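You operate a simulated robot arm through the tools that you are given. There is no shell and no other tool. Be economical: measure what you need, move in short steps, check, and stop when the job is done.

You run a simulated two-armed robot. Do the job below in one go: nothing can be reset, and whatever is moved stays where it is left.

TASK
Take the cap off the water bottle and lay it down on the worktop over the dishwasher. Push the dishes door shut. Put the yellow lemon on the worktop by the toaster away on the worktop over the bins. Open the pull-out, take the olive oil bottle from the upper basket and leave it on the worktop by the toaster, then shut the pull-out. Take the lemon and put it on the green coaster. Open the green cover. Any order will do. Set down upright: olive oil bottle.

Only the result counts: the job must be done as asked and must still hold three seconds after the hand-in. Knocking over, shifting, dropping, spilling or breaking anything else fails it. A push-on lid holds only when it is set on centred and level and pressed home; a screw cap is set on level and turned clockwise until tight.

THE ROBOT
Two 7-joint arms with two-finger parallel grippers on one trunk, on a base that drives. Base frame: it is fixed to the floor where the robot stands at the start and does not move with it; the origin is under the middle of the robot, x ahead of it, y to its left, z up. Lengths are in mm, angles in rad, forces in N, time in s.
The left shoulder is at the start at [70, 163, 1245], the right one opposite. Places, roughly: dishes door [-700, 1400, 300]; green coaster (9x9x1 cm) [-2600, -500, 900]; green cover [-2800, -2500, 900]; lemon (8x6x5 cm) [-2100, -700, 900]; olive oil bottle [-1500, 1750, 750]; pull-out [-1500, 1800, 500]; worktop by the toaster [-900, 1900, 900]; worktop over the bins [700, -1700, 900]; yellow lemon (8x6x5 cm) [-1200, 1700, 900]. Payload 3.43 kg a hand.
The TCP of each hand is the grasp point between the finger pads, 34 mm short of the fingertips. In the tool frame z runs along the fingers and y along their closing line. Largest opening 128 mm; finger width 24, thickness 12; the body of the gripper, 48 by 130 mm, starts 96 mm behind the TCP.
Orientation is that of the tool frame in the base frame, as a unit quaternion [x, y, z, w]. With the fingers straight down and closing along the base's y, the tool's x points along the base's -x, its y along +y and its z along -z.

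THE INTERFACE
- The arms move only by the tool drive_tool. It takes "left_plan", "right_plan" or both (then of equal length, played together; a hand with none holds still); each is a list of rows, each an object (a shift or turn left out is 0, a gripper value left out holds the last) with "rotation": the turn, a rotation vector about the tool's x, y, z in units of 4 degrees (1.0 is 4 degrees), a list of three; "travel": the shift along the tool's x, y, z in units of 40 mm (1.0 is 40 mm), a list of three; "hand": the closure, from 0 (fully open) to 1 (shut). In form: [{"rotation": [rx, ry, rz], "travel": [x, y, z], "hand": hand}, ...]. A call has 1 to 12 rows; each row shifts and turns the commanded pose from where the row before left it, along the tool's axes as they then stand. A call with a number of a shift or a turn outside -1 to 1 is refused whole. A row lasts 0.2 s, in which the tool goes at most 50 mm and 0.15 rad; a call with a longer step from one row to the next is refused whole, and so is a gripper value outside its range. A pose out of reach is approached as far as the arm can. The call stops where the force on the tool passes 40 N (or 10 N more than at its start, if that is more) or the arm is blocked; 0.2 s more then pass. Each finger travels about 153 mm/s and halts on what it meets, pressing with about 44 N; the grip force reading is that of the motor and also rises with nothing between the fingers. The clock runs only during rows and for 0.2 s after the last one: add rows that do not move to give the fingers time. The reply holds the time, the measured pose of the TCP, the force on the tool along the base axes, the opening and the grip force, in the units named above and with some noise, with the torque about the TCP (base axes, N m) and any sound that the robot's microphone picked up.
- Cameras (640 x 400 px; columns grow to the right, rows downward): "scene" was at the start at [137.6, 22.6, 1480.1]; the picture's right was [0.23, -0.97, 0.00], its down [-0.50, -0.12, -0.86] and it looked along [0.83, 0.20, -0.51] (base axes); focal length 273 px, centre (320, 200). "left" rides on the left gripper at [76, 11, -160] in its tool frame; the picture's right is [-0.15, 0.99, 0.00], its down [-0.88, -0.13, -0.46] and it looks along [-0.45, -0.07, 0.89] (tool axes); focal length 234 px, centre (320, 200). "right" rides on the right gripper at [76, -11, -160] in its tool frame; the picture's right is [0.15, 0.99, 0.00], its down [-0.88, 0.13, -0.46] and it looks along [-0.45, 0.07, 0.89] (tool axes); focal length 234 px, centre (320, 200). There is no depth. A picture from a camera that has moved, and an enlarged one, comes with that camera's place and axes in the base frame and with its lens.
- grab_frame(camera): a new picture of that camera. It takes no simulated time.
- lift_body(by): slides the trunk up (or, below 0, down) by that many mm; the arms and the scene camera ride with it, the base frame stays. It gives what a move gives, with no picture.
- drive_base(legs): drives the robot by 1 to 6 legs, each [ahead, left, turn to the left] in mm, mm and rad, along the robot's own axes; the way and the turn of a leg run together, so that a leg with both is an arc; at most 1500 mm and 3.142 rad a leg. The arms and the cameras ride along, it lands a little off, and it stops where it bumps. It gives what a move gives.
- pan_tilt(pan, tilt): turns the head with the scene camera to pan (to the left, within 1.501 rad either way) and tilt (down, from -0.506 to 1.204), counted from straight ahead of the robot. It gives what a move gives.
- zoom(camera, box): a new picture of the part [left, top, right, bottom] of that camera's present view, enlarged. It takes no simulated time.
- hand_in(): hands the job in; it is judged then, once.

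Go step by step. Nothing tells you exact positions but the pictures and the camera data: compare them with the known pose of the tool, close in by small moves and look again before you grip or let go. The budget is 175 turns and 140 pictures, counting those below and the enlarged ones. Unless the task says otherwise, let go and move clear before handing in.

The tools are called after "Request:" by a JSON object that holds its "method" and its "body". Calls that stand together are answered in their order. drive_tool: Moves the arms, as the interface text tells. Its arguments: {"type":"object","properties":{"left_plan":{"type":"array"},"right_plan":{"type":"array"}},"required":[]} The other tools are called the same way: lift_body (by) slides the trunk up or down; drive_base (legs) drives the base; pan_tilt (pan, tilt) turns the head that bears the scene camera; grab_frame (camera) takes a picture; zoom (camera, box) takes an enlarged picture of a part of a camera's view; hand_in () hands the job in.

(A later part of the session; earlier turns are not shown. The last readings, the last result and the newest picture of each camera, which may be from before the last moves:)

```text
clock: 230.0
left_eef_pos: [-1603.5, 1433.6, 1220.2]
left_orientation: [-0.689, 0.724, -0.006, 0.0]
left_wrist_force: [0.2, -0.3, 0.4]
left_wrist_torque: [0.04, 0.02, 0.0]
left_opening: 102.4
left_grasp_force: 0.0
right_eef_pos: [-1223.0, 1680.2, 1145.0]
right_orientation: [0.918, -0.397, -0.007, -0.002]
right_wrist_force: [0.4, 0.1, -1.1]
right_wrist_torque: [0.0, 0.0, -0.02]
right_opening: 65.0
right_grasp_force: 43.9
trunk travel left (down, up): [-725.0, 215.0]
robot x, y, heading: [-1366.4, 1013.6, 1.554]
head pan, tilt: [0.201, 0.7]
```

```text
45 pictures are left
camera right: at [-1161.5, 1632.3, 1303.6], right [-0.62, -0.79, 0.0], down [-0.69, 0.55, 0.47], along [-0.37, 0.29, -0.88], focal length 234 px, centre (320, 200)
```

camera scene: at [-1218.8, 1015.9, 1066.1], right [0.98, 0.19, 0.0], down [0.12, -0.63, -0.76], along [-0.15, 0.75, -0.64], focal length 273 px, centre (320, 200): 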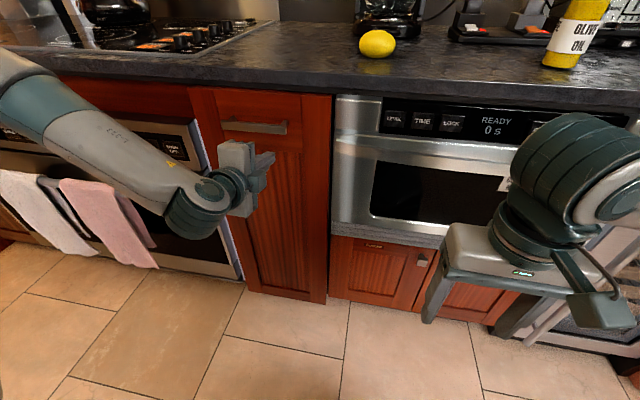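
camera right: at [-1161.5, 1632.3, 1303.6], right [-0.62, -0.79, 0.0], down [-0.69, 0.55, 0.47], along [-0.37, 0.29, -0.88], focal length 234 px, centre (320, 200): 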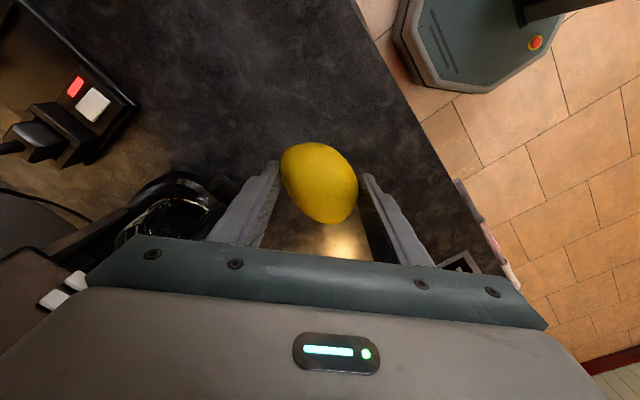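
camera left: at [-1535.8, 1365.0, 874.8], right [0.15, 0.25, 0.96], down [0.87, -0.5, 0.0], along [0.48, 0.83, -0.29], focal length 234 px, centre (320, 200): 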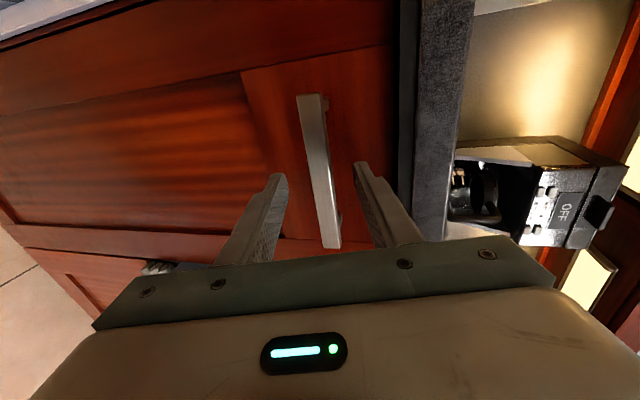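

The yellow lemon is held (65 mm). I retract and drive to the worktop over the bins.

Request:
{"method": "drive_tool", "body": {"right_plan": [{"travel": [0.68, 0.64, 0]}, {"travel": [0.68, 0.64, 0]}, {"travel": [0.68, 0.64, 0]}, {"travel": [0.68, 0.64, 0]}, {"travel": [0.68, 0.64, 0]}, {"travel": [0.68, 0.64, 0]}, {"travel": [0.68, 0.64, 0]}]}}

Request:
{"method": "drive_base", "body": {"legs": [[-650, 0, 0], [0, -950, 0], [0, 0, -1.554]]}}

Request:
{"method": "pan_tilt", "body": {"pan": -0.9, "tilt": 0.45}}

Request:
{"method": "grab_frame", "body": {"camera": "scene"}}

```text
clock: 231.6
left_eef_pos: [-1602.7, 1433.9, 1220.8]
left_orientation: [-0.69, 0.724, -0.005, 0.001]
left_wrist_force: [-0.3, 0.4, 0.2]
left_wrist_torque: [0.03, -0.02, -0.02]
left_opening: 102.4
left_grasp_force: 0.1
right_eef_pos: [-1224.7, 1415.0, 1143.9]
right_orientation: [0.918, -0.396, -0.007, 0.0]
right_wrist_force: [-0.3, 0.6, -0.9]
right_wrist_torque: [0.04, 0.0, 0.0]
right_opening: 64.6
right_grasp_force: 44.2
trunk travel left (down, up): [-725.0, 215.0]
robot x, y, heading: [-1372.7, 1013.8, 1.557]
head pan, tilt: [0.201, 0.7]
```

```text
clock: 243.6
left_eef_pos: [-31.3, 590.3, 1219.7]
left_orientation: [0.018, 1.0, -0.005, -0.005]
left_wrist_force: [-0.6, 1.2, -0.2]
left_wrist_torque: [-0.01, 0.01, 0.05]
left_opening: 102.5
left_grasp_force: 0.1
right_eef_pos: [-43.6, 211.5, 1142.1]
right_orientation: [-0.374, 0.927, 0.006, 0.004]
right_wrist_force: [-0.7, 0.0, -0.5]
right_wrist_torque: [0.01, -0.04, 0.0]
right_opening: 63.8
right_grasp_force: 44.0
trunk travel left (down, up): [-725.0, 215.0]
robot x, y, heading: [-449.2, 350.9, -0.001]
head pan, tilt: [0.201, 0.7]
```

```text
clock: 244.9
left_eef_pos: [-29.9, 589.1, 1219.5]
left_orientation: [0.019, 1.0, -0.005, -0.004]
left_wrist_force: [0.3, -0.6, 0.1]
left_wrist_torque: [-0.02, -0.04, -0.02]
left_opening: 102.2
left_grasp_force: 0.0
right_eef_pos: [-43.7, 209.5, 1142.4]
right_orientation: [-0.375, 0.927, 0.005, 0.006]
right_wrist_force: [0.4, 0.5, -0.6]
right_wrist_torque: [0.01, 0.02, 0.0]
right_opening: 64.0
right_grasp_force: 43.8
trunk travel left (down, up): [-725.0, 215.0]
robot x, y, heading: [-449.5, 352.7, -0.011]
head pan, tilt: [-0.901, 0.45]
```

```text
44 pictures are left
camera scene: at [-341.3, 280.8, 1488.4], right [-0.79, -0.62, 0.0], down [-0.27, 0.34, -0.9], along [0.56, -0.71, -0.44], focal length 273 px, centre (320, 200)
```

scene: 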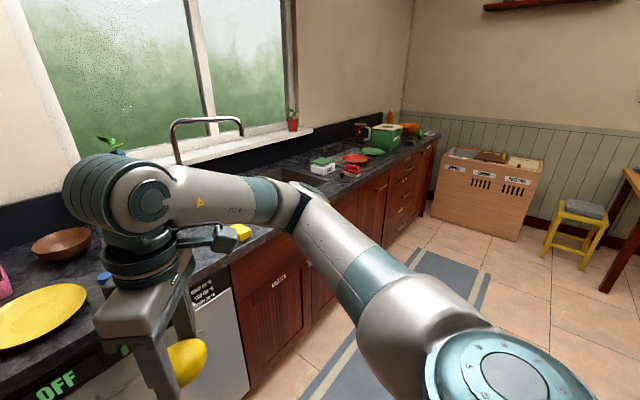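

Request:
{"method": "drive_base", "body": {"legs": [[0, -1500, 0], [0, -430, 0]]}}

Request:
{"method": "pan_tilt", "body": {"pan": 0, "tilt": 0.45}}

Request:
{"method": "grab_frame", "body": {"camera": "scene"}}

```text
clock: 254.5
left_eef_pos: [-47.5, -1322.8, 1220.8]
left_orientation: [0.019, 1.0, -0.004, -0.004]
left_wrist_force: [0.8, 0.5, -0.2]
left_wrist_torque: [0.02, 0.01, 0.0]
left_opening: 102.1
left_grasp_force: 0.1
right_eef_pos: [-61.0, -1701.6, 1141.3]
right_orientation: [-0.374, 0.927, 0.004, 0.005]
right_wrist_force: [-0.2, -0.1, -1.2]
right_wrist_torque: [-0.01, 0.02, 0.04]
right_opening: 62.9
right_grasp_force: 44.2
trunk travel left (down, up): [-725.0, 215.0]
robot x, y, heading: [-465.8, -1562.6, -0.008]
head pan, tilt: [-0.901, 0.45]
```

```text
clock: 255.7
left_eef_pos: [-48.2, -1322.3, 1220.5]
left_orientation: [0.019, 1.0, -0.004, -0.004]
left_wrist_force: [0.3, -0.7, 0.3]
left_wrist_torque: [0.02, -0.01, 0.0]
left_opening: 102.4
left_grasp_force: 0.1
right_eef_pos: [-62.5, -1702.6, 1141.1]
right_orientation: [-0.373, 0.928, 0.005, 0.006]
right_wrist_force: [-0.2, -0.2, -0.9]
right_wrist_torque: [-0.01, -0.01, -0.02]
right_opening: 62.7
right_grasp_force: 44.3
trunk travel left (down, up): [-725.0, 215.0]
robot x, y, heading: [-465.4, -1561.7, -0.011]
head pan, tilt: [0.0, 0.45]
```

```text
43 pictures are left
camera scene: at [-323.5, -1560.3, 1488.4], right [-0.01, -1.0, 0.0], down [-0.44, 0.0, -0.9], along [0.9, -0.01, -0.44], focal length 273 px, centre (320, 200)
```

scene: 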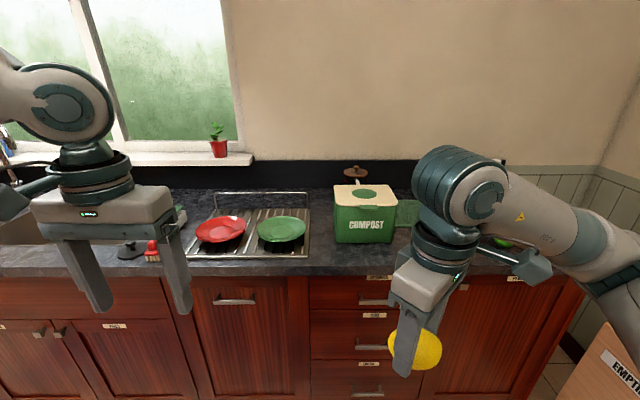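

Request:
{"method": "zoom", "body": {"camera": "scene", "box": [190, 260, 560, 400]}}

Request:
{"method": "zoom", "body": {"camera": "scene", "box": [310, 150, 560, 290]}}

```text
1.73 times, centred on (375, 330) of scene
camera zoom: at [-323.5, -1560.3, 1488.4], right [-0.01, -1.0, 0.0], down [-0.44, 0.0, -0.9], along [0.9, -0.01, -0.44], focal length 472 px, centre (225, -25)
```

zoom: 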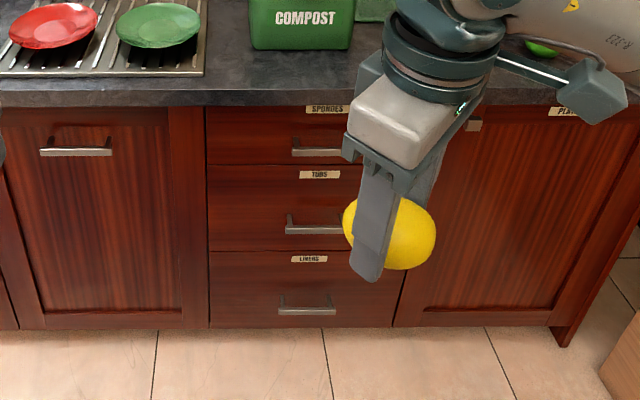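

```text
2.56 times, centred on (435, 220) of scene
camera zoom: at [-323.5, -1560.3, 1488.4], right [-0.01, -1.0, 0.0], down [-0.44, 0.0, -0.9], along [0.9, -0.01, -0.44], focal length 698 px, centre (26, 149)
```

zoom: 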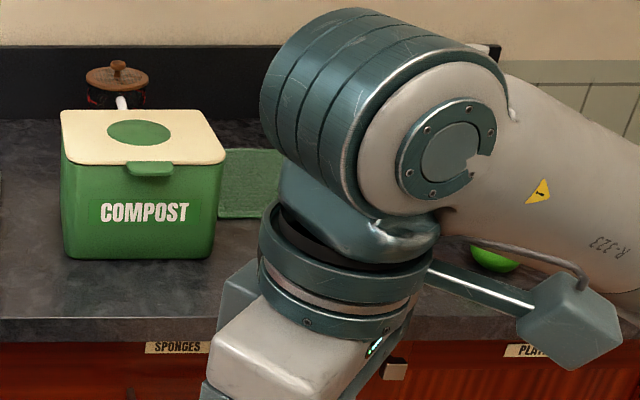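

The bins section has drawers "sponges/tubs/liners", the compost box and a drainer on top; free worktop lies right of the compost box near (450,-1910). I drive there.

Request:
{"method": "drive_base", "body": {"legs": [[0, -205, 0.01], [330, 0, 0]]}}

Request:
{"method": "pan_tilt", "body": {"pan": -0.25, "tilt": 0.75}}

Request:
{"method": "grab_frame", "body": {"camera": "scene"}}

Request:
{"method": "grab_frame", "body": {"camera": "right"}}

```text
clock: 259.1
left_eef_pos: [287.9, -1524.0, 1220.1]
left_orientation: [0.018, 1.0, -0.004, -0.004]
left_wrist_force: [0.9, 0.3, -0.1]
left_wrist_torque: [0.01, -0.01, -0.01]
left_opening: 102.5
left_grasp_force: 0.0
right_eef_pos: [274.3, -1902.5, 1141.0]
right_orientation: [-0.376, 0.927, 0.006, 0.006]
right_wrist_force: [0.4, -0.2, -1.4]
right_wrist_torque: [0.05, -0.01, -0.03]
right_opening: 62.5
right_grasp_force: 43.9
trunk travel left (down, up): [-725.0, 215.0]
robot x, y, heading: [-131.9, -1765.6, -0.004]
head pan, tilt: [0.0, 0.45]
```

```text
clock: 259.9
left_eef_pos: [288.3, -1523.3, 1219.5]
left_orientation: [0.017, 1.0, -0.004, -0.004]
left_wrist_force: [0.4, 0.5, -0.1]
left_wrist_torque: [0.02, 0.01, 0.0]
left_opening: 102.3
left_grasp_force: 0.0
right_eef_pos: [275.2, -1901.3, 1141.6]
right_orientation: [-0.376, 0.927, 0.005, 0.004]
right_wrist_force: [-1.0, -0.6, -1.2]
right_wrist_torque: [-0.02, 0.01, 0.01]
right_opening: 62.5
right_grasp_force: 44.1
trunk travel left (down, up): [-725.0, 215.0]
robot x, y, heading: [-129.5, -1763.0, -0.005]
head pan, tilt: [-0.25, 0.75]
```

```text
40 pictures are left
camera scene: at [1.4, -1781.6, 1462.0], right [-0.25, -0.97, 0.0], down [-0.66, 0.17, -0.73], along [0.71, -0.18, -0.68], focal length 273 px, centre (320, 200)
```

scene: 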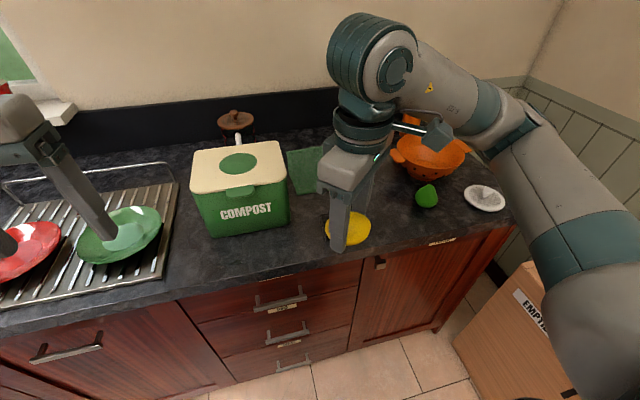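

```text
39 pictures are left
camera right: at [227.9, -1965.1, 1301.0], right [-0.79, 0.61, 0.0], down [0.54, 0.7, 0.47], along [0.28, 0.37, -0.88], focal length 234 px, centre (320, 200)
```

right: 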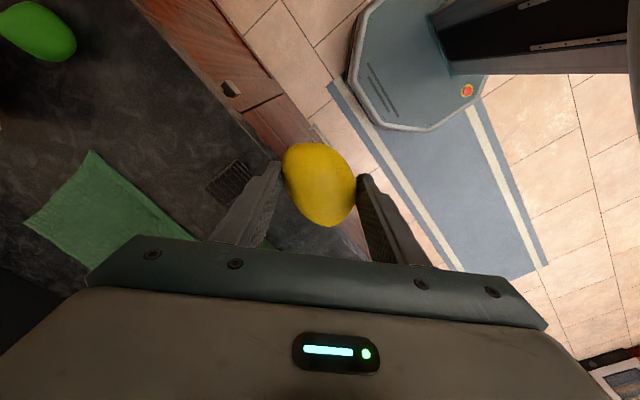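

There is a dark item near (445,-1935), so I'll set the lemon at about (415,-1830) instead.

Request:
{"method": "drive_tool", "body": {"right_plan": [{"travel": [-0.75, -0.23, 0]}, {"travel": [-0.75, -0.23, 0]}, {"travel": [-0.75, -0.23, 0]}, {"travel": [-0.75, -0.23, 0]}, {"travel": [-0.75, -0.23, 0]}, {"travel": [0, 0, 0.9]}, {"travel": [0, 0, 0.9]}, {}]}}

Request:
{"method": "grab_frame", "body": {"camera": "right"}}

Request:
{"method": "zoom", "body": {"camera": "scene", "box": [180, 130, 440, 290]}}

```text
clock: 261.7
left_eef_pos: [287.8, -1522.3, 1219.5]
left_orientation: [0.017, 1.0, -0.004, -0.004]
left_wrist_force: [-1.0, 1.0, -0.1]
left_wrist_torque: [-0.01, -0.01, 0.01]
left_opening: 102.6
left_grasp_force: 0.2
right_eef_pos: [415.2, -1830.0, 1072.0]
right_orientation: [-0.375, 0.927, 0.005, 0.006]
right_wrist_force: [-0.1, 0.9, -1.0]
right_wrist_torque: [-0.02, 0.01, 0.02]
right_opening: 62.1
right_grasp_force: 44.0
trunk travel left (down, up): [-725.0, 215.0]
robot x, y, heading: [-130.0, -1761.6, -0.004]
head pan, tilt: [-0.25, 0.75]
```

```text
38 pictures are left
camera right: at [367.5, -1893.4, 1230.9], right [-0.79, 0.61, 0.0], down [0.54, 0.7, 0.47], along [0.28, 0.37, -0.88], focal length 234 px, centre (320, 200)
```

right: 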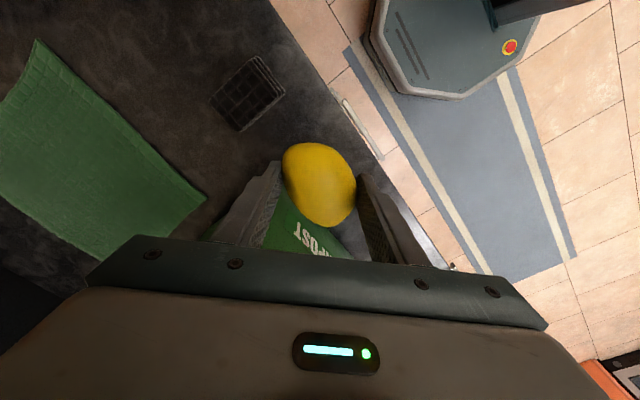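

```text
2.46 times, centred on (310, 210) of scene
camera zoom: at [0.7, -1781.0, 1462.0], right [-0.25, -0.97, 0.0], down [-0.66, 0.17, -0.73], along [0.71, -0.18, -0.68], focal length 671 px, centre (345, 175)
```

zoom: 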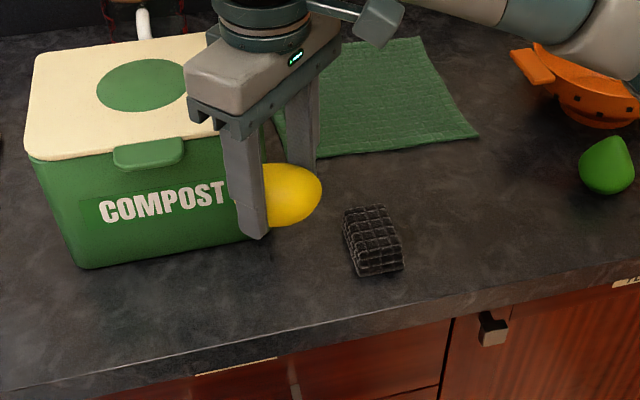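

Request:
{"method": "drive_tool", "body": {"right_plan": [{"travel": [0.28, 0.17, 0]}, {"travel": [0, 0, 0.9]}, {"travel": [0, 0, 0.9]}, {"travel": [0, 0, 0.6]}, {"travel": [0, 0, 0.25]}, {}]}}

Request:
{"method": "zoom", "body": {"camera": "scene", "box": [180, 130, 440, 290]}}

```text
clock: 263.1
left_eef_pos: [287.6, -1523.9, 1220.3]
left_orientation: [0.017, 1.0, -0.004, -0.004]
left_wrist_force: [0.4, -0.6, 0.6]
left_wrist_torque: [0.03, -0.01, -0.01]
left_opening: 102.5
left_grasp_force: 0.1
right_eef_pos: [401.5, -1831.6, 965.9]
right_orientation: [-0.375, 0.927, 0.004, 0.006]
right_wrist_force: [-0.5, -0.2, -1.2]
right_wrist_torque: [0.03, -0.02, 0.0]
right_opening: 62.3
right_grasp_force: 44.6
trunk travel left (down, up): [-725.0, 215.0]
robot x, y, heading: [-127.4, -1763.7, -0.002]
head pan, tilt: [-0.25, 0.75]
```

```text
2.46 times, centred on (310, 210) of scene
camera zoom: at [0.9, -1781.6, 1462.0], right [-0.25, -0.97, 0.0], down [-0.66, 0.17, -0.73], along [0.71, -0.18, -0.68], focal length 671 px, centre (345, 175)
```

zoom: 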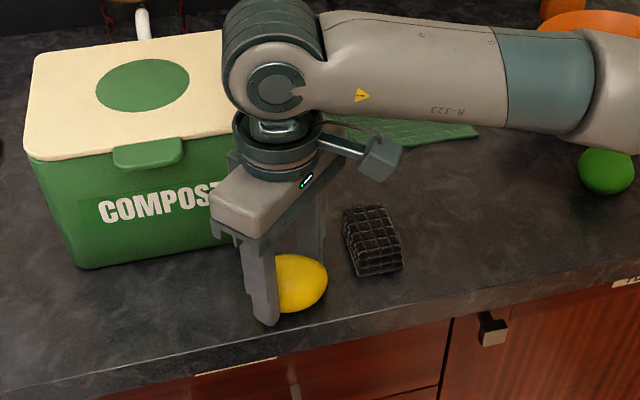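

Request:
{"method": "drive_tool", "body": {"right_plan": [{"travel": [-0.25, -0.24, 0]}, {"travel": [0, 0, 0.07]}, {}, {"hand": 0.48}, {"hand": 0.42}, {"hand": 0.42}]}}

Request:
{"method": "drive_tool", "body": {"right_plan": [{"travel": [0, 0, -0.5]}, {"travel": [0, 0, -0.9]}, {"travel": [0, 0, -0.9]}, {"travel": [0, 0, -0.9]}, {"travel": [0, 0, -0.9]}, {"travel": [0.7, 0.2, -0.5]}, {"travel": [0.7, 0.2, 0]}, {"travel": [0.7, 0.2, 0]}]}}

Request:
{"method": "zoom", "body": {"camera": "scene", "box": [180, 130, 440, 290]}}

```text
clock: 264.5
left_eef_pos: [287.0, -1522.6, 1220.2]
left_orientation: [0.018, 1.0, -0.004, -0.004]
left_wrist_force: [-1.3, 0.0, 0.8]
left_wrist_torque: [-0.02, 0.0, -0.01]
left_opening: 102.3
left_grasp_force: 0.0
right_eef_pos: [416.6, -1833.1, 963.3]
right_orientation: [-0.375, 0.927, 0.005, 0.005]
right_wrist_force: [0.0, -0.4, -0.9]
right_wrist_torque: [-0.01, 0.01, 0.02]
right_opening: 74.2
right_grasp_force: 0.0
trunk travel left (down, up): [-725.0, 215.0]
robot x, y, heading: [-128.6, -1763.1, -0.004]
head pan, tilt: [-0.25, 0.75]
```

```text
clock: 266.3
left_eef_pos: [287.5, -1524.2, 1220.7]
left_orientation: [0.017, 1.0, -0.005, -0.004]
left_wrist_force: [-0.2, -0.6, 0.4]
left_wrist_torque: [0.01, -0.01, -0.03]
left_opening: 102.2
left_grasp_force: 0.1
right_eef_pos: [337.1, -1874.8, 1146.8]
right_orientation: [-0.376, 0.927, 0.005, 0.006]
right_wrist_force: [-1.1, 0.0, -0.7]
right_wrist_torque: [-0.01, -0.01, 0.02]
right_opening: 74.2
right_grasp_force: 0.1
trunk travel left (down, up): [-725.0, 215.0]
robot x, y, heading: [-128.8, -1761.7, -0.007]
head pan, tilt: [-0.25, 0.75]
```

```text
2.46 times, centred on (310, 210) of scene
camera zoom: at [0.4, -1782.1, 1462.0], right [-0.25, -0.97, 0.0], down [-0.66, 0.17, -0.73], along [0.71, -0.18, -0.68], focal length 671 px, centre (345, 175)
```

zoom: 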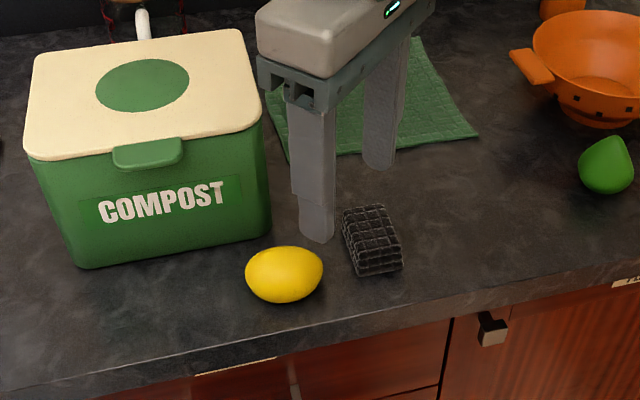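

The yellow lemon rests on the worktop over the bins. Now I drive around to the island's near side for the other lemon and coaster.

Request:
{"method": "drive_tool", "body": {"right_plan": [{"travel": [0.7, 0.5, -0.3], "rotation": [0, 0, 1]}, {"travel": [0.7, 0.5, -0.3], "rotation": [0, 0, 1]}, {"rotation": [0, 0, 1]}, {"rotation": [0, 0, 1]}, {"rotation": [0, 0, 1]}, {"rotation": [0, 0, 1]}, {"rotation": [0, 0, 1]}, {"rotation": [0, 0, 1]}, {"rotation": [0, 0, 1]}, {"rotation": [0, 0, 1]}, {"rotation": [0, 0, 1], "hand": 0.1}]}}

Request:
{"method": "drive_base", "body": {"legs": [[-320, 0, 0], [0, 1500, 0], [0, 620, 0], [0, 0, -1.571]]}}

Request:
{"method": "pan_tilt", "body": {"pan": -0.7, "tilt": 0.5}}

Request:
{"method": "grab_frame", "body": {"camera": "scene"}}

```text
clock: 268.7
left_eef_pos: [287.1, -1522.6, 1219.1]
left_orientation: [0.018, 1.0, -0.004, -0.004]
left_wrist_force: [-0.3, 0.1, 0.3]
left_wrist_torque: [0.02, 0.01, 0.01]
left_opening: 102.7
left_grasp_force: 0.0
right_eef_pos: [268.5, -1884.5, 1169.7]
right_orientation: [0.0, 1.0, 0.007, 0.002]
right_wrist_force: [0.0, -0.8, -0.3]
right_wrist_torque: [0.02, -0.01, 0.03]
right_opening: 115.1
right_grasp_force: 0.1
trunk travel left (down, up): [-725.0, 215.0]
robot x, y, heading: [-130.9, -1760.3, -0.007]
head pan, tilt: [-0.25, 0.75]
```

```text
clock: 284.8
left_eef_pos: [-213.4, -32.2, 1220.0]
left_orientation: [0.711, 0.704, 0.001, -0.006]
left_wrist_force: [-0.3, -0.7, 0.3]
left_wrist_torque: [0.0, 0.03, 0.01]
left_opening: 102.6
left_grasp_force: 0.1
right_eef_pos: [-572.6, -22.0, 1170.3]
right_orientation: [0.697, 0.717, 0.001, 0.007]
right_wrist_force: [0.1, 0.4, 0.6]
right_wrist_torque: [0.01, 0.02, -0.02]
right_opening: 115.2
right_grasp_force: 0.1
trunk travel left (down, up): [-725.0, 215.0]
robot x, y, heading: [-461.8, 377.6, -1.549]
head pan, tilt: [-0.25, 0.75]
```

```text
clock: 285.7
left_eef_pos: [-212.9, -31.3, 1219.6]
left_orientation: [0.711, 0.704, 0.0, -0.006]
left_wrist_force: [0.1, -0.7, -0.1]
left_wrist_torque: [0.03, -0.04, 0.04]
left_opening: 102.4
left_grasp_force: 0.1
right_eef_pos: [-573.6, -23.1, 1169.3]
right_orientation: [0.697, 0.717, 0.003, 0.006]
right_wrist_force: [-0.2, 0.6, -0.1]
right_wrist_torque: [-0.02, 0.03, 0.03]
right_opening: 115.1
right_grasp_force: 0.1
trunk travel left (down, up): [-725.0, 215.0]
robot x, y, heading: [-462.6, 375.8, -1.55]
head pan, tilt: [-0.7, 0.499]
```

```text
34 pictures are left
camera scene: at [-517.9, 259.8, 1483.9], right [-0.78, 0.63, 0.0], down [0.3, 0.37, -0.88], along [-0.55, -0.68, -0.48], focal length 273 px, centre (320, 200)
```

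scene: 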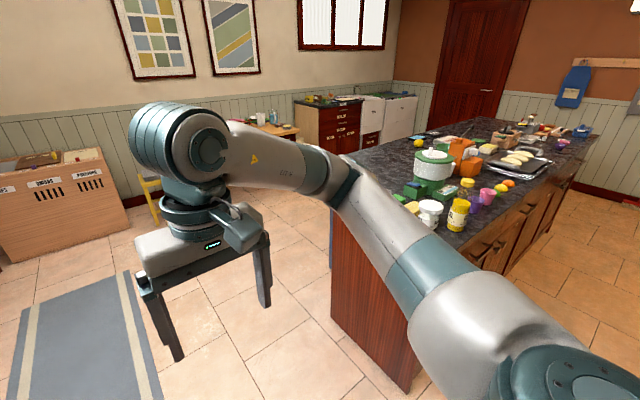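

Request:
{"method": "zoom", "body": {"camera": "scene", "box": [380, 100, 620, 240]}}

Request:
{"method": "zoom", "body": {"camera": "scene", "box": [250, 70, 430, 170]}}

```text
2.67 times, centred on (500, 170) of scene
camera zoom: at [-517.9, 259.8, 1483.9], right [-0.78, 0.63, 0.0], down [0.3, 0.37, -0.88], along [-0.55, -0.68, -0.48], focal length 727 px, centre (-160, 280)
```

zoom: 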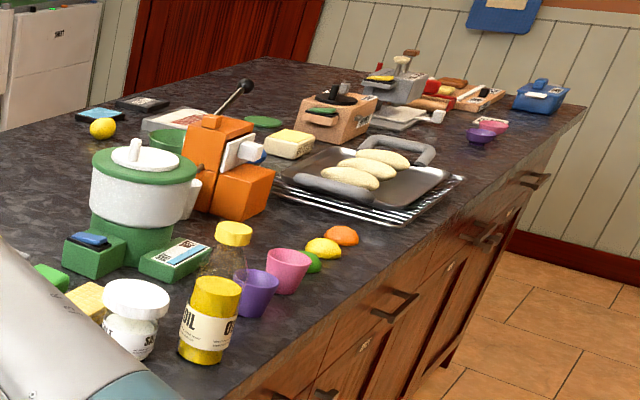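

```text
3.56 times, centred on (340, 120) of scene
camera zoom: at [-517.9, 259.8, 1483.9], right [-0.78, 0.63, 0.0], down [0.3, 0.37, -0.88], along [-0.55, -0.68, -0.48], focal length 970 px, centre (249, 484)
```

zoom: 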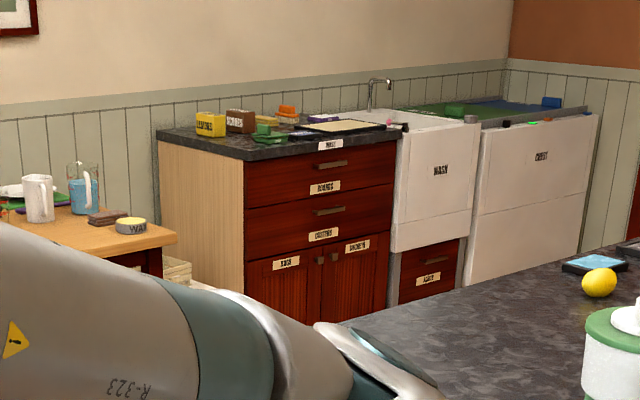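

The lemon is near (-2030,-635) and the coaster near (-2460,-450), best reached from the island's south side; the green item on the drawer unit near (-2826,-2500) may be the green cover. I drive around.

Request:
{"method": "drive_base", "body": {"legs": [[1500, 0, 0], [230, 0, -0.02], [0, -1500, 0], [0, -200, 0]]}}

Request:
{"method": "pan_tilt", "body": {"pan": -0.6, "tilt": 0.45}}

Request:
{"method": "grab_frame", "body": {"camera": "scene"}}

```text
clock: 302.6
left_eef_pos: [-1869.5, -1759.1, 1220.4]
left_orientation: [0.716, 0.698, -0.001, -0.008]
left_wrist_force: [0.2, -0.1, -0.4]
left_wrist_torque: [0.02, 0.02, -0.01]
left_opening: 102.2
left_grasp_force: 0.1
right_eef_pos: [-2228.2, -1744.7, 1170.7]
right_orientation: [0.703, 0.711, 0.002, 0.007]
right_wrist_force: [0.3, 0.2, -0.3]
right_wrist_torque: [0.01, 0.02, -0.01]
right_opening: 115.1
right_grasp_force: 0.1
trunk travel left (down, up): [-725.0, 215.0]
robot x, y, heading: [-2112.5, -1342.2, -1.562]
head pan, tilt: [-0.7, 0.499]
```

```text
clock: 303.3
left_eef_pos: [-1869.7, -1758.4, 1221.1]
left_orientation: [0.716, 0.698, 0.0, -0.007]
left_wrist_force: [0.0, -0.3, 0.2]
left_wrist_torque: [0.0, -0.01, -0.02]
left_opening: 102.4
left_grasp_force: 0.0
right_eef_pos: [-2229.4, -1745.8, 1169.3]
right_orientation: [0.703, 0.712, 0.003, 0.007]
right_wrist_force: [0.5, 0.8, -0.4]
right_wrist_torque: [0.03, -0.04, -0.01]
right_opening: 115.2
right_grasp_force: 0.0
trunk travel left (down, up): [-725.0, 215.0]
robot x, y, heading: [-2112.0, -1345.9, -1.564]
head pan, tilt: [-0.6, 0.45]
```

```text
31 pictures are left
camera scene: at [-2164.7, -1469.0, 1488.3], right [-0.83, 0.56, 0.0], down [0.24, 0.36, -0.9], along [-0.5, -0.75, -0.44], focal length 273 px, centre (320, 200)
```

scene: 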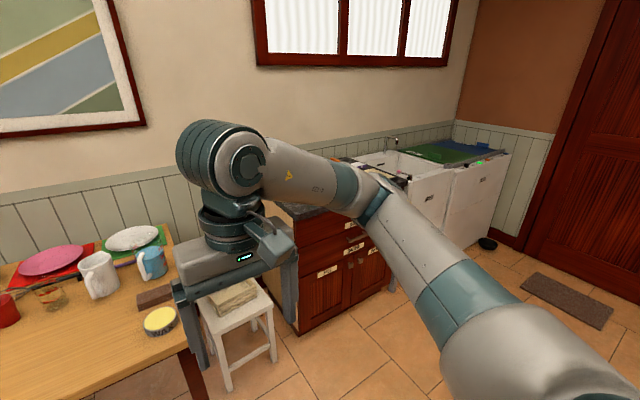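

Request:
{"method": "drive_base", "body": {"legs": [[0, 0, 3.13]]}}

Request:
{"method": "pan_tilt", "body": {"pan": 0.2, "tilt": 0.55}}

Request:
{"method": "grab_frame", "body": {"camera": "scene"}}

```text
clock: 311.0
left_eef_pos: [-2345.1, -923.8, 1219.4]
left_orientation: [-0.688, 0.725, -0.006, 0.0]
left_wrist_force: [-0.3, -0.3, -0.1]
left_wrist_torque: [0.0, -0.02, 0.01]
left_opening: 102.3
left_grasp_force: 0.2
right_eef_pos: [-1984.0, -947.3, 1169.5]
right_orientation: [-0.702, 0.713, 0.006, -0.002]
right_wrist_force: [0.4, -0.4, -0.5]
right_wrist_torque: [0.0, 0.03, 0.07]
right_opening: 115.1
right_grasp_force: 0.1
trunk travel left (down, up): [-725.0, 215.0]
robot x, y, heading: [-2109.3, -1345.6, 1.551]
head pan, tilt: [-0.6, 0.45]
```

```text
clock: 312.1
left_eef_pos: [-2344.1, -922.4, 1220.4]
left_orientation: [-0.688, 0.725, -0.006, 0.0]
left_wrist_force: [0.6, -0.7, 0.0]
left_wrist_torque: [0.03, 0.03, 0.02]
left_opening: 102.4
left_grasp_force: 0.0
right_eef_pos: [-1984.3, -946.5, 1170.0]
right_orientation: [-0.701, 0.713, 0.007, -0.002]
right_wrist_force: [-1.0, 0.0, 1.0]
right_wrist_torque: [-0.01, 0.01, 0.01]
right_opening: 115.2
right_grasp_force: 0.1
trunk travel left (down, up): [-725.0, 215.0]
robot x, y, heading: [-2114.2, -1343.4, 1.55]
head pan, tilt: [0.201, 0.55]
```

```text
30 pictures are left
camera scene: at [-2127.9, -1203.8, 1479.4], right [0.98, 0.18, 0.0], down [0.09, -0.51, -0.85], along [-0.15, 0.84, -0.52], focal length 273 px, centre (320, 200)
```

scene: 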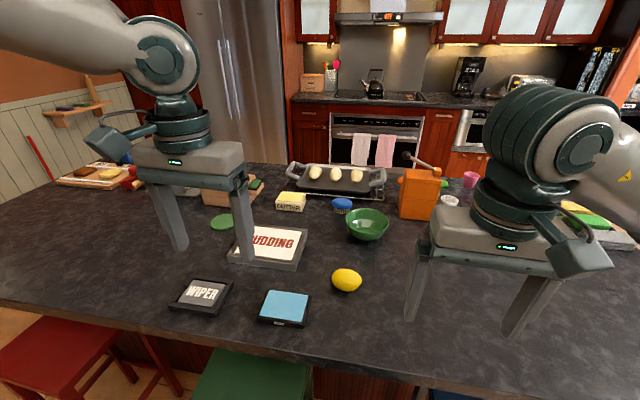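

The lemon is at about (-2147,-715), the green coaster at (-2590,-518); stools stand under the island's south edge. I shift left and bring the right hand over the lemon.

Request:
{"method": "drive_base", "body": {"legs": [[0, 165, 0.02]]}}

Request:
{"method": "drive_tool", "body": {"right_plan": [{"travel": [-0.9, 0, 0], "rotation": [0, 0, -1]}, {"travel": [-0.9, 0, 0], "rotation": [0, 0, -1]}, {"travel": [-0.9, 0.1, 0], "rotation": [0, 0, -1]}, {"travel": [-0.8, 0.2, 0], "rotation": [0, 0, -1]}, {"travel": [-0.8, 0.3, 0], "rotation": [0, 0, -1]}, {"travel": [-0.7, 0.4, 0], "rotation": [0, 0, -1]}, {"rotation": [0, 0, -1]}, {"rotation": [0, 0, -1]}, {"rotation": [0, 0, -1]}, {}]}}

Request:
{"method": "grab_frame", "body": {"camera": "right"}}

Request:
{"method": "pan_tilt", "body": {"pan": 0.4, "tilt": 0.95}}

Request:
{"method": "grab_frame", "body": {"camera": "scene"}}

```text
clock: 313.6
left_eef_pos: [-2515.2, -925.3, 1220.7]
left_orientation: [-0.696, 0.718, -0.005, -0.001]
left_wrist_force: [0.3, 0.2, 0.1]
left_wrist_torque: [0.02, 0.04, -0.05]
left_opening: 102.3
left_grasp_force: 0.0
right_eef_pos: [-2154.1, -944.2, 1168.9]
right_orientation: [0.708, -0.706, -0.008, 0.003]
right_wrist_force: [0.0, 0.4, 0.0]
right_wrist_torque: [-0.02, 0.01, 0.03]
right_opening: 115.3
right_grasp_force: 0.1
trunk travel left (down, up): [-725.0, 215.0]
robot x, y, heading: [-2275.7, -1344.0, 1.57]
head pan, tilt: [0.201, 0.55]
```

```text
clock: 315.8
left_eef_pos: [-2515.4, -925.9, 1221.2]
left_orientation: [-0.695, 0.719, -0.006, 0.0]
left_wrist_force: [-0.5, 0.5, -0.7]
left_wrist_torque: [0.0, -0.01, -0.02]
left_opening: 102.1
left_grasp_force: 0.1
right_eef_pos: [-2227.0, -758.5, 1170.9]
right_orientation: [0.892, -0.451, -0.006, 0.0]
right_wrist_force: [-0.9, 0.5, 0.5]
right_wrist_torque: [-0.01, -0.03, 0.0]
right_opening: 115.3
right_grasp_force: 0.0
trunk travel left (down, up): [-725.0, 215.0]
robot x, y, heading: [-2273.6, -1345.1, 1.573]
head pan, tilt: [0.201, 0.55]
```

```text
29 pictures are left
camera right: at [-2172.2, -812.8, 1330.5], right [-0.71, -0.7, 0.01], down [-0.62, 0.63, 0.47], along [-0.33, 0.33, -0.88], focal length 234 px, centre (320, 200)
```

right: 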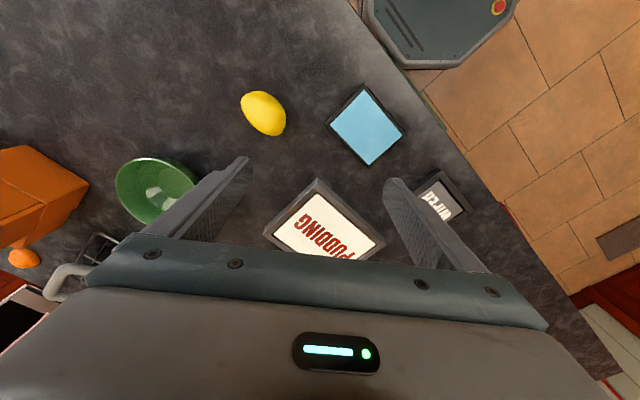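

```text
clock: 316.6
left_eef_pos: [-2515.7, -925.5, 1221.6]
left_orientation: [-0.695, 0.719, -0.006, -0.001]
left_wrist_force: [0.4, 0.1, -0.2]
left_wrist_torque: [0.0, 0.05, 0.04]
left_opening: 102.5
left_grasp_force: 0.1
right_eef_pos: [-2229.7, -756.8, 1171.4]
right_orientation: [0.892, -0.452, -0.007, 0.001]
right_wrist_force: [1.1, 1.2, -0.1]
right_wrist_torque: [0.0, -0.01, -0.01]
right_opening: 115.2
right_grasp_force: 0.0
trunk travel left (down, up): [-725.0, 215.0]
robot x, y, heading: [-2278.6, -1342.1, 1.568]
head pan, tilt: [0.4, 0.949]
```

```text
28 pictures are left
camera scene: at [-2305.9, -1223.3, 1446.5], right [0.92, 0.39, 0.0], down [0.31, -0.75, -0.58], along [-0.23, 0.54, -0.81], focal length 273 px, centre (320, 200)
```

scene: 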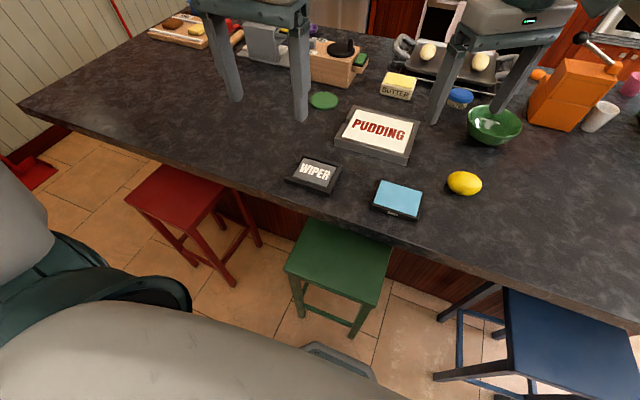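

Request:
{"method": "drive_tool", "body": {"right_plan": [{"travel": [0.137, -0.735, 0]}, {"travel": [0.137, -0.735, 0]}, {"travel": [0.137, -0.735, 0]}, {"travel": [0, 0, 0.9]}, {"travel": [0, 0, 0.9]}, {"travel": [0, 0, 0.9]}, {"travel": [0, 0, 0.7]}, {}]}}

Request:
{"method": "grab_frame", "body": {"camera": "right"}}

```text
clock: 318.4
left_eef_pos: [-2517.0, -926.1, 1220.3]
left_orientation: [-0.695, 0.719, -0.006, 0.0]
left_wrist_force: [0.2, 0.0, 0.2]
left_wrist_torque: [0.01, 0.01, 0.0]
left_opening: 102.5
left_grasp_force: 0.1
right_eef_pos: [-2147.1, -717.6, 1036.1]
right_orientation: [0.892, -0.453, -0.007, 0.0]
right_wrist_force: [1.0, -0.4, 0.2]
right_wrist_torque: [0.03, -0.01, -0.01]
right_opening: 115.6
right_grasp_force: 0.1
trunk travel left (down, up): [-725.0, 215.0]
robot x, y, heading: [-2275.6, -1342.4, 1.568]
head pan, tilt: [0.4, 0.949]
```

```text
27 pictures are left
camera right: at [-2092.1, -773.8, 1195.4], right [-0.71, -0.7, 0.0], down [-0.62, 0.63, 0.47], along [-0.33, 0.33, -0.88], focal length 234 px, centre (320, 200)
```

right: 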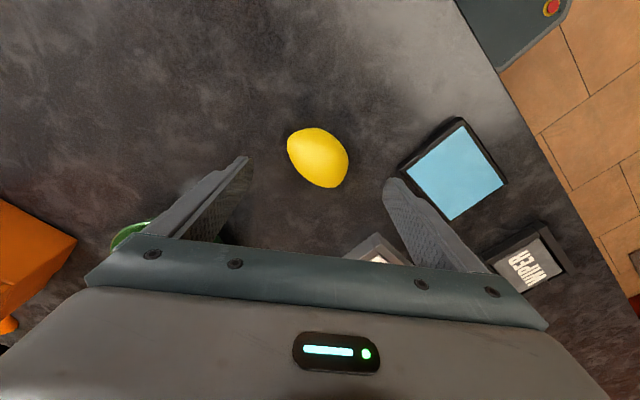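

Request:
{"method": "drive_tool", "body": {"right_plan": [{"travel": [0, 0, 0.9]}, {"travel": [0, 0, 0.9]}, {"hand": 0.5}, {"hand": 1}, {"hand": 1}, {"hand": 1}, {}]}}

Request:
{"method": "drive_tool", "body": {"right_plan": [{"travel": [0, 0, -0.5]}, {"travel": [0, 0, -0.8]}, {"travel": [0, 0, -0.8]}, {"travel": [0, 0, -0.8]}, {"travel": [0, 0, -0.8]}, {"travel": [0, 0, -0.8]}, {}]}}

Request:
{"method": "drive_base", "body": {"legs": [[0, 400, 0]]}}

Request:
{"method": "grab_frame", "body": {"camera": "right"}}

```text
clock: 320.0
left_eef_pos: [-2516.6, -925.0, 1221.1]
left_orientation: [-0.695, 0.719, -0.007, 0.0]
left_wrist_force: [-0.9, -1.2, 0.4]
left_wrist_torque: [0.02, -0.01, 0.01]
left_opening: 102.5
left_grasp_force: 0.1
right_eef_pos: [-2149.4, -720.3, 962.4]
right_orientation: [0.892, -0.453, -0.007, 0.0]
right_wrist_force: [-1.0, 0.3, 0.6]
right_wrist_torque: [-0.02, 0.0, 0.02]
right_opening: 66.9
right_grasp_force: 43.9
trunk travel left (down, up): [-725.0, 215.0]
robot x, y, heading: [-2277.9, -1346.4, 1.572]
head pan, tilt: [0.4, 0.949]
```

```text
clock: 321.6
left_eef_pos: [-2516.5, -925.1, 1220.6]
left_orientation: [-0.695, 0.719, -0.006, 0.0]
left_wrist_force: [-0.4, 0.0, -0.7]
left_wrist_torque: [-0.01, -0.02, 0.0]
left_opening: 102.3
left_grasp_force: 0.0
right_eef_pos: [-2147.9, -720.2, 1142.6]
right_orientation: [0.891, -0.453, -0.006, 0.001]
right_wrist_force: [-0.4, 0.9, -0.8]
right_wrist_torque: [-0.01, -0.01, -0.01]
right_opening: 67.0
right_grasp_force: 44.0
trunk travel left (down, up): [-725.0, 215.0]
robot x, y, heading: [-2276.8, -1346.6, 1.569]
head pan, tilt: [0.4, 0.949]
```

```text
clock: 324.1
left_eef_pos: [-2922.3, -926.1, 1220.5]
left_orientation: [-0.696, 0.718, -0.005, -0.001]
left_wrist_force: [-0.5, 0.1, 0.2]
left_wrist_torque: [0.03, 0.02, 0.04]
left_opening: 102.4
left_grasp_force: 0.1
right_eef_pos: [-2554.1, -721.1, 1141.8]
right_orientation: [0.893, -0.451, -0.007, 0.0]
right_wrist_force: [0.7, -0.7, -0.6]
right_wrist_torque: [-0.01, 0.0, 0.01]
right_opening: 66.5
right_grasp_force: 44.2
trunk travel left (down, up): [-725.0, 215.0]
robot x, y, heading: [-2681.4, -1341.4, 1.575]
head pan, tilt: [0.4, 0.949]
```

```text
26 pictures are left
camera right: at [-2498.7, -774.9, 1301.1], right [-0.71, -0.71, 0.01], down [-0.62, 0.63, 0.47], along [-0.33, 0.33, -0.88], focal length 234 px, centre (320, 200)
```

right: 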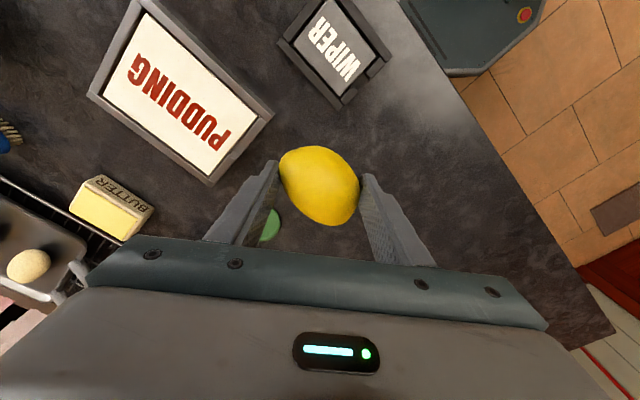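

The coaster centre is about (-2592,-524). I edge the base forward 55 mm and extend the arm over it.

Request:
{"method": "drive_base", "body": {"legs": [[55, 0, 0]]}}

Request:
{"method": "drive_tool", "body": {"right_plan": [{"travel": [-0.84, -0.32, 0.2]}, {"travel": [-0.84, -0.32, 0.2]}, {"travel": [-0.84, -0.32, 0.2]}, {"travel": [-0.84, -0.32, 0.2]}, {}]}}

Request:
{"method": "pan_tilt", "body": {"pan": -0.1, "tilt": 0.75}}

Request:
{"method": "grab_frame", "body": {"camera": "scene"}}

```text
clock: 325.1
left_eef_pos: [-2922.6, -878.0, 1221.2]
left_orientation: [-0.697, 0.718, -0.004, 0.002]
left_wrist_force: [-0.6, -0.1, -0.4]
left_wrist_torque: [0.01, 0.01, 0.02]
left_opening: 102.4
left_grasp_force: 0.1
right_eef_pos: [-2556.1, -667.8, 1145.2]
right_orientation: [0.893, -0.451, -0.008, -0.002]
right_wrist_force: [-0.2, -0.2, -1.1]
right_wrist_torque: [0.03, -0.03, 0.02]
right_opening: 66.5
right_grasp_force: 44.2
trunk travel left (down, up): [-725.0, 215.0]
robot x, y, heading: [-2679.5, -1291.9, 1.574]
head pan, tilt: [0.4, 0.949]
```

```text
clock: 326.3
left_eef_pos: [-2922.0, -873.0, 1219.9]
left_orientation: [-0.697, 0.717, -0.005, 0.001]
left_wrist_force: [-0.4, 1.2, 0.8]
left_wrist_torque: [0.06, 0.0, 0.01]
left_opening: 102.3
left_grasp_force: 0.1
right_eef_pos: [-2592.2, -535.4, 1114.6]
right_orientation: [0.893, -0.45, -0.008, 0.0]
right_wrist_force: [0.2, -0.3, -0.5]
right_wrist_torque: [0.0, -0.01, 0.0]
right_opening: 66.4
right_grasp_force: 44.3
right hand out of reach, approached as far as the arm can: row 4
trunk travel left (down, up): [-725.0, 215.0]
robot x, y, heading: [-2676.8, -1289.4, 1.576]
head pan, tilt: [0.4, 0.949]
```

```text
clock: 327.2
left_eef_pos: [-2921.9, -873.5, 1220.3]
left_orientation: [-0.697, 0.718, -0.006, 0.0]
left_wrist_force: [0.3, 1.2, -0.4]
left_wrist_torque: [-0.02, -0.03, 0.0]
left_opening: 102.4
left_grasp_force: 0.1
right_eef_pos: [-2593.6, -535.8, 1112.2]
right_orientation: [0.893, -0.45, -0.007, 0.001]
right_wrist_force: [0.3, 0.7, -1.6]
right_wrist_torque: [-0.03, 0.02, -0.01]
right_opening: 66.4
right_grasp_force: 43.7
trunk travel left (down, up): [-725.0, 215.0]
robot x, y, heading: [-2682.1, -1292.0, 1.58]
head pan, tilt: [-0.099, 0.75]
```

```text
25 pictures are left
camera scene: at [-2674.4, -1153.8, 1461.9], right [1.0, -0.1, 0.0], down [-0.06, -0.68, -0.73], along [0.07, 0.73, -0.68], focal length 273 px, centre (320, 200)
```

scene: 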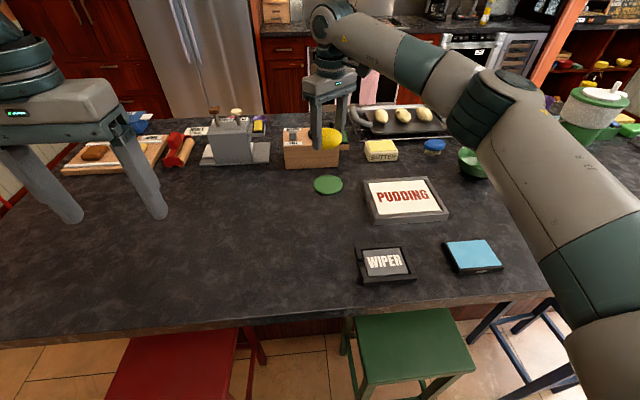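

Request:
{"method": "drive_base", "body": {"legs": [[15, 0, 0]]}}

Request:
{"method": "drive_tool", "body": {"right_plan": [{"travel": [0, 0, 0.9]}, {"travel": [0, 0, 0.9]}, {"travel": [0, 0, 0.9]}, {}]}}

Request:
{"method": "grab_frame", "body": {"camera": "right"}}

Request:
{"method": "zoom", "body": {"camera": "scene", "box": [260, 100, 420, 210]}}

```text
clock: 328.0
left_eef_pos: [-2922.2, -862.4, 1223.1]
left_orientation: [-0.697, 0.717, -0.005, 0.002]
left_wrist_force: [-1.4, 0.3, 0.2]
left_wrist_torque: [0.06, 0.03, -0.05]
left_opening: 102.5
left_grasp_force: 0.1
right_eef_pos: [-2593.4, -525.3, 1115.2]
right_orientation: [0.893, -0.451, -0.008, -0.001]
right_wrist_force: [-0.4, 0.1, -1.2]
right_wrist_torque: [0.04, 0.0, -0.01]
right_opening: 66.3
right_grasp_force: 44.3
trunk travel left (down, up): [-725.0, 215.0]
robot x, y, heading: [-2681.4, -1272.6, 1.574]
head pan, tilt: [-0.099, 0.75]
```

```text
clock: 329.0
left_eef_pos: [-2923.6, -859.8, 1220.6]
left_orientation: [-0.697, 0.717, -0.005, 0.001]
left_wrist_force: [-0.5, -0.5, 0.6]
left_wrist_torque: [0.0, -0.01, -0.01]
left_opening: 102.3
left_grasp_force: 0.0
right_eef_pos: [-2595.1, -521.0, 1005.5]
right_orientation: [0.893, -0.45, -0.007, -0.001]
right_wrist_force: [-0.6, -0.4, -1.7]
right_wrist_torque: [0.01, -0.04, 0.0]
right_opening: 66.5
right_grasp_force: 44.2
trunk travel left (down, up): [-725.0, 215.0]
robot x, y, heading: [-2680.6, -1274.1, 1.578]
head pan, tilt: [-0.099, 0.75]
```

```text
24 pictures are left
camera right: at [-2538.6, -576.7, 1164.9], right [-0.71, -0.71, 0.0], down [-0.62, 0.63, 0.47], along [-0.33, 0.33, -0.88], focal length 234 px, centre (320, 200)
```

right: 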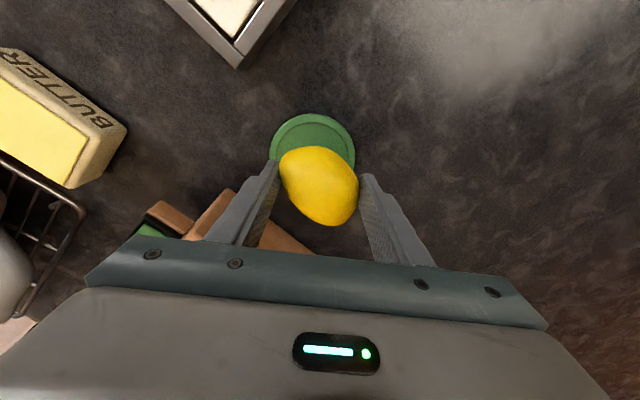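

```text
3.64 times, centred on (340, 155) of scene
camera zoom: at [-2674.2, -1139.5, 1462.0], right [1.0, -0.1, 0.0], down [-0.07, -0.68, -0.73], along [0.07, 0.73, -0.68], focal length 992 px, centre (247, 364)
```

zoom: 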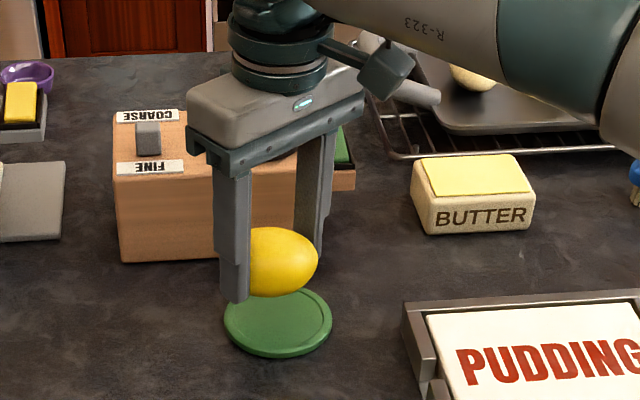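

Request:
{"method": "drive_tool", "body": {"right_plan": [{"travel": [0.27, -0.17, 0]}, {"travel": [0, 0, 0.4]}, {"travel": [0, 0, 0.3]}, {}]}}

Request:
{"method": "grab_frame", "body": {"camera": "right"}}

Request:
{"method": "zoom", "body": {"camera": "scene", "box": [260, 100, 420, 210]}}

```text
clock: 330.0
left_eef_pos: [-2922.1, -858.0, 1220.2]
left_orientation: [-0.696, 0.718, -0.005, -0.001]
left_wrist_force: [0.5, 0.1, 0.2]
left_wrist_torque: [0.01, -0.01, 0.0]
left_opening: 102.3
left_grasp_force: 0.1
right_eef_pos: [-2583.3, -527.1, 976.8]
right_orientation: [0.893, -0.45, -0.008, -0.001]
right_wrist_force: [-0.2, 0.7, -0.6]
right_wrist_torque: [-0.01, 0.02, 0.0]
right_opening: 66.3
right_grasp_force: 44.1
trunk travel left (down, up): [-725.0, 215.0]
robot x, y, heading: [-2681.7, -1274.0, 1.575]
head pan, tilt: [-0.099, 0.75]
```

```text
22 pictures are left
camera right: at [-2527.3, -580.8, 1135.2], right [-0.71, -0.71, 0.0], down [-0.62, 0.63, 0.47], along [-0.33, 0.33, -0.88], focal length 234 px, centre (320, 200)
```

right: 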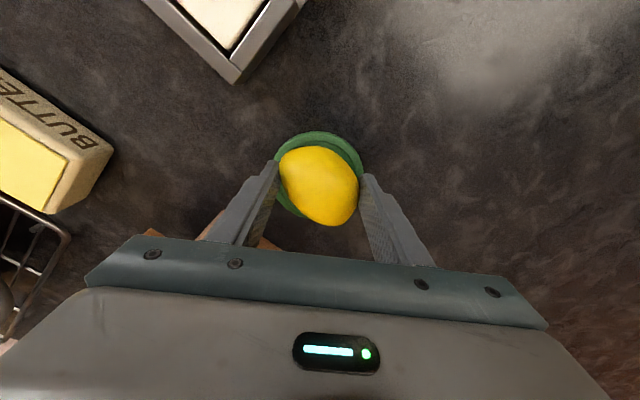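

```text
3.64 times, centred on (340, 155) of scene
camera zoom: at [-2673.8, -1139.2, 1462.0], right [1.0, -0.1, 0.0], down [-0.07, -0.68, -0.73], along [0.07, 0.73, -0.68], focal length 992 px, centre (247, 364)
```

zoom: 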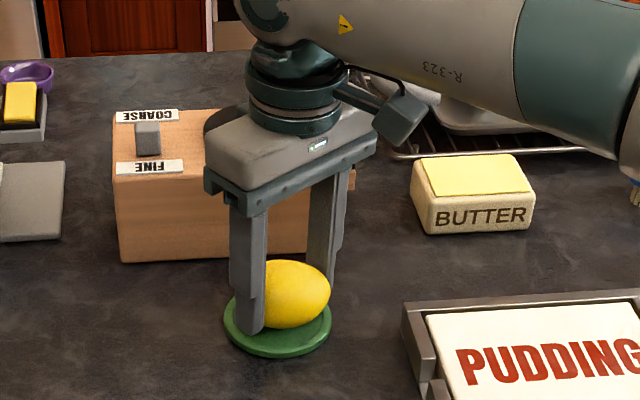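

Request:
{"method": "drive_tool", "body": {"right_plan": [{"travel": [0, 0, 0.1]}, {}, {"hand": 0.46}, {"hand": 0.4}, {"hand": 0.36}, {}]}}

Request:
{"method": "zoom", "body": {"camera": "scene", "box": [260, 100, 420, 210]}}

```text
clock: 331.4
left_eef_pos: [-2922.3, -858.4, 1219.6]
left_orientation: [-0.697, 0.717, -0.005, 0.0]
left_wrist_force: [0.0, 0.0, -0.2]
left_wrist_torque: [0.01, -0.03, 0.04]
left_opening: 102.4
left_grasp_force: 0.0
right_eef_pos: [-2583.1, -525.4, 972.6]
right_orientation: [0.893, -0.449, -0.008, 0.0]
right_wrist_force: [-0.1, 0.8, -0.3]
right_wrist_torque: [0.0, -0.01, 0.01]
right_opening: 81.9
right_grasp_force: 0.1
trunk travel left (down, up): [-725.0, 215.0]
robot x, y, heading: [-2683.1, -1270.7, 1.576]
head pan, tilt: [-0.099, 0.75]
```

```text
3.64 times, centred on (340, 155) of scene
camera zoom: at [-2674.2, -1139.1, 1461.9], right [1.0, -0.1, 0.0], down [-0.07, -0.68, -0.73], along [0.07, 0.73, -0.68], focal length 992 px, centre (247, 364)
```

zoom: 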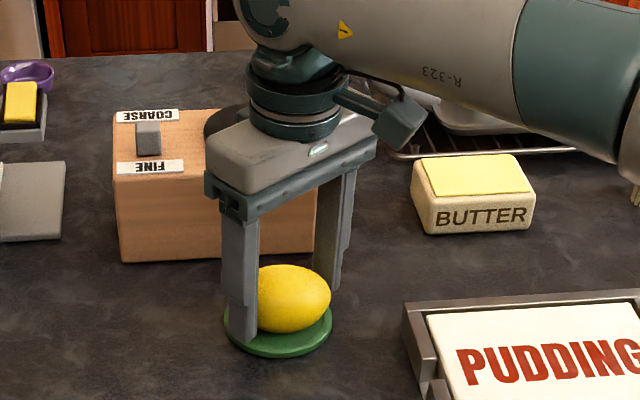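

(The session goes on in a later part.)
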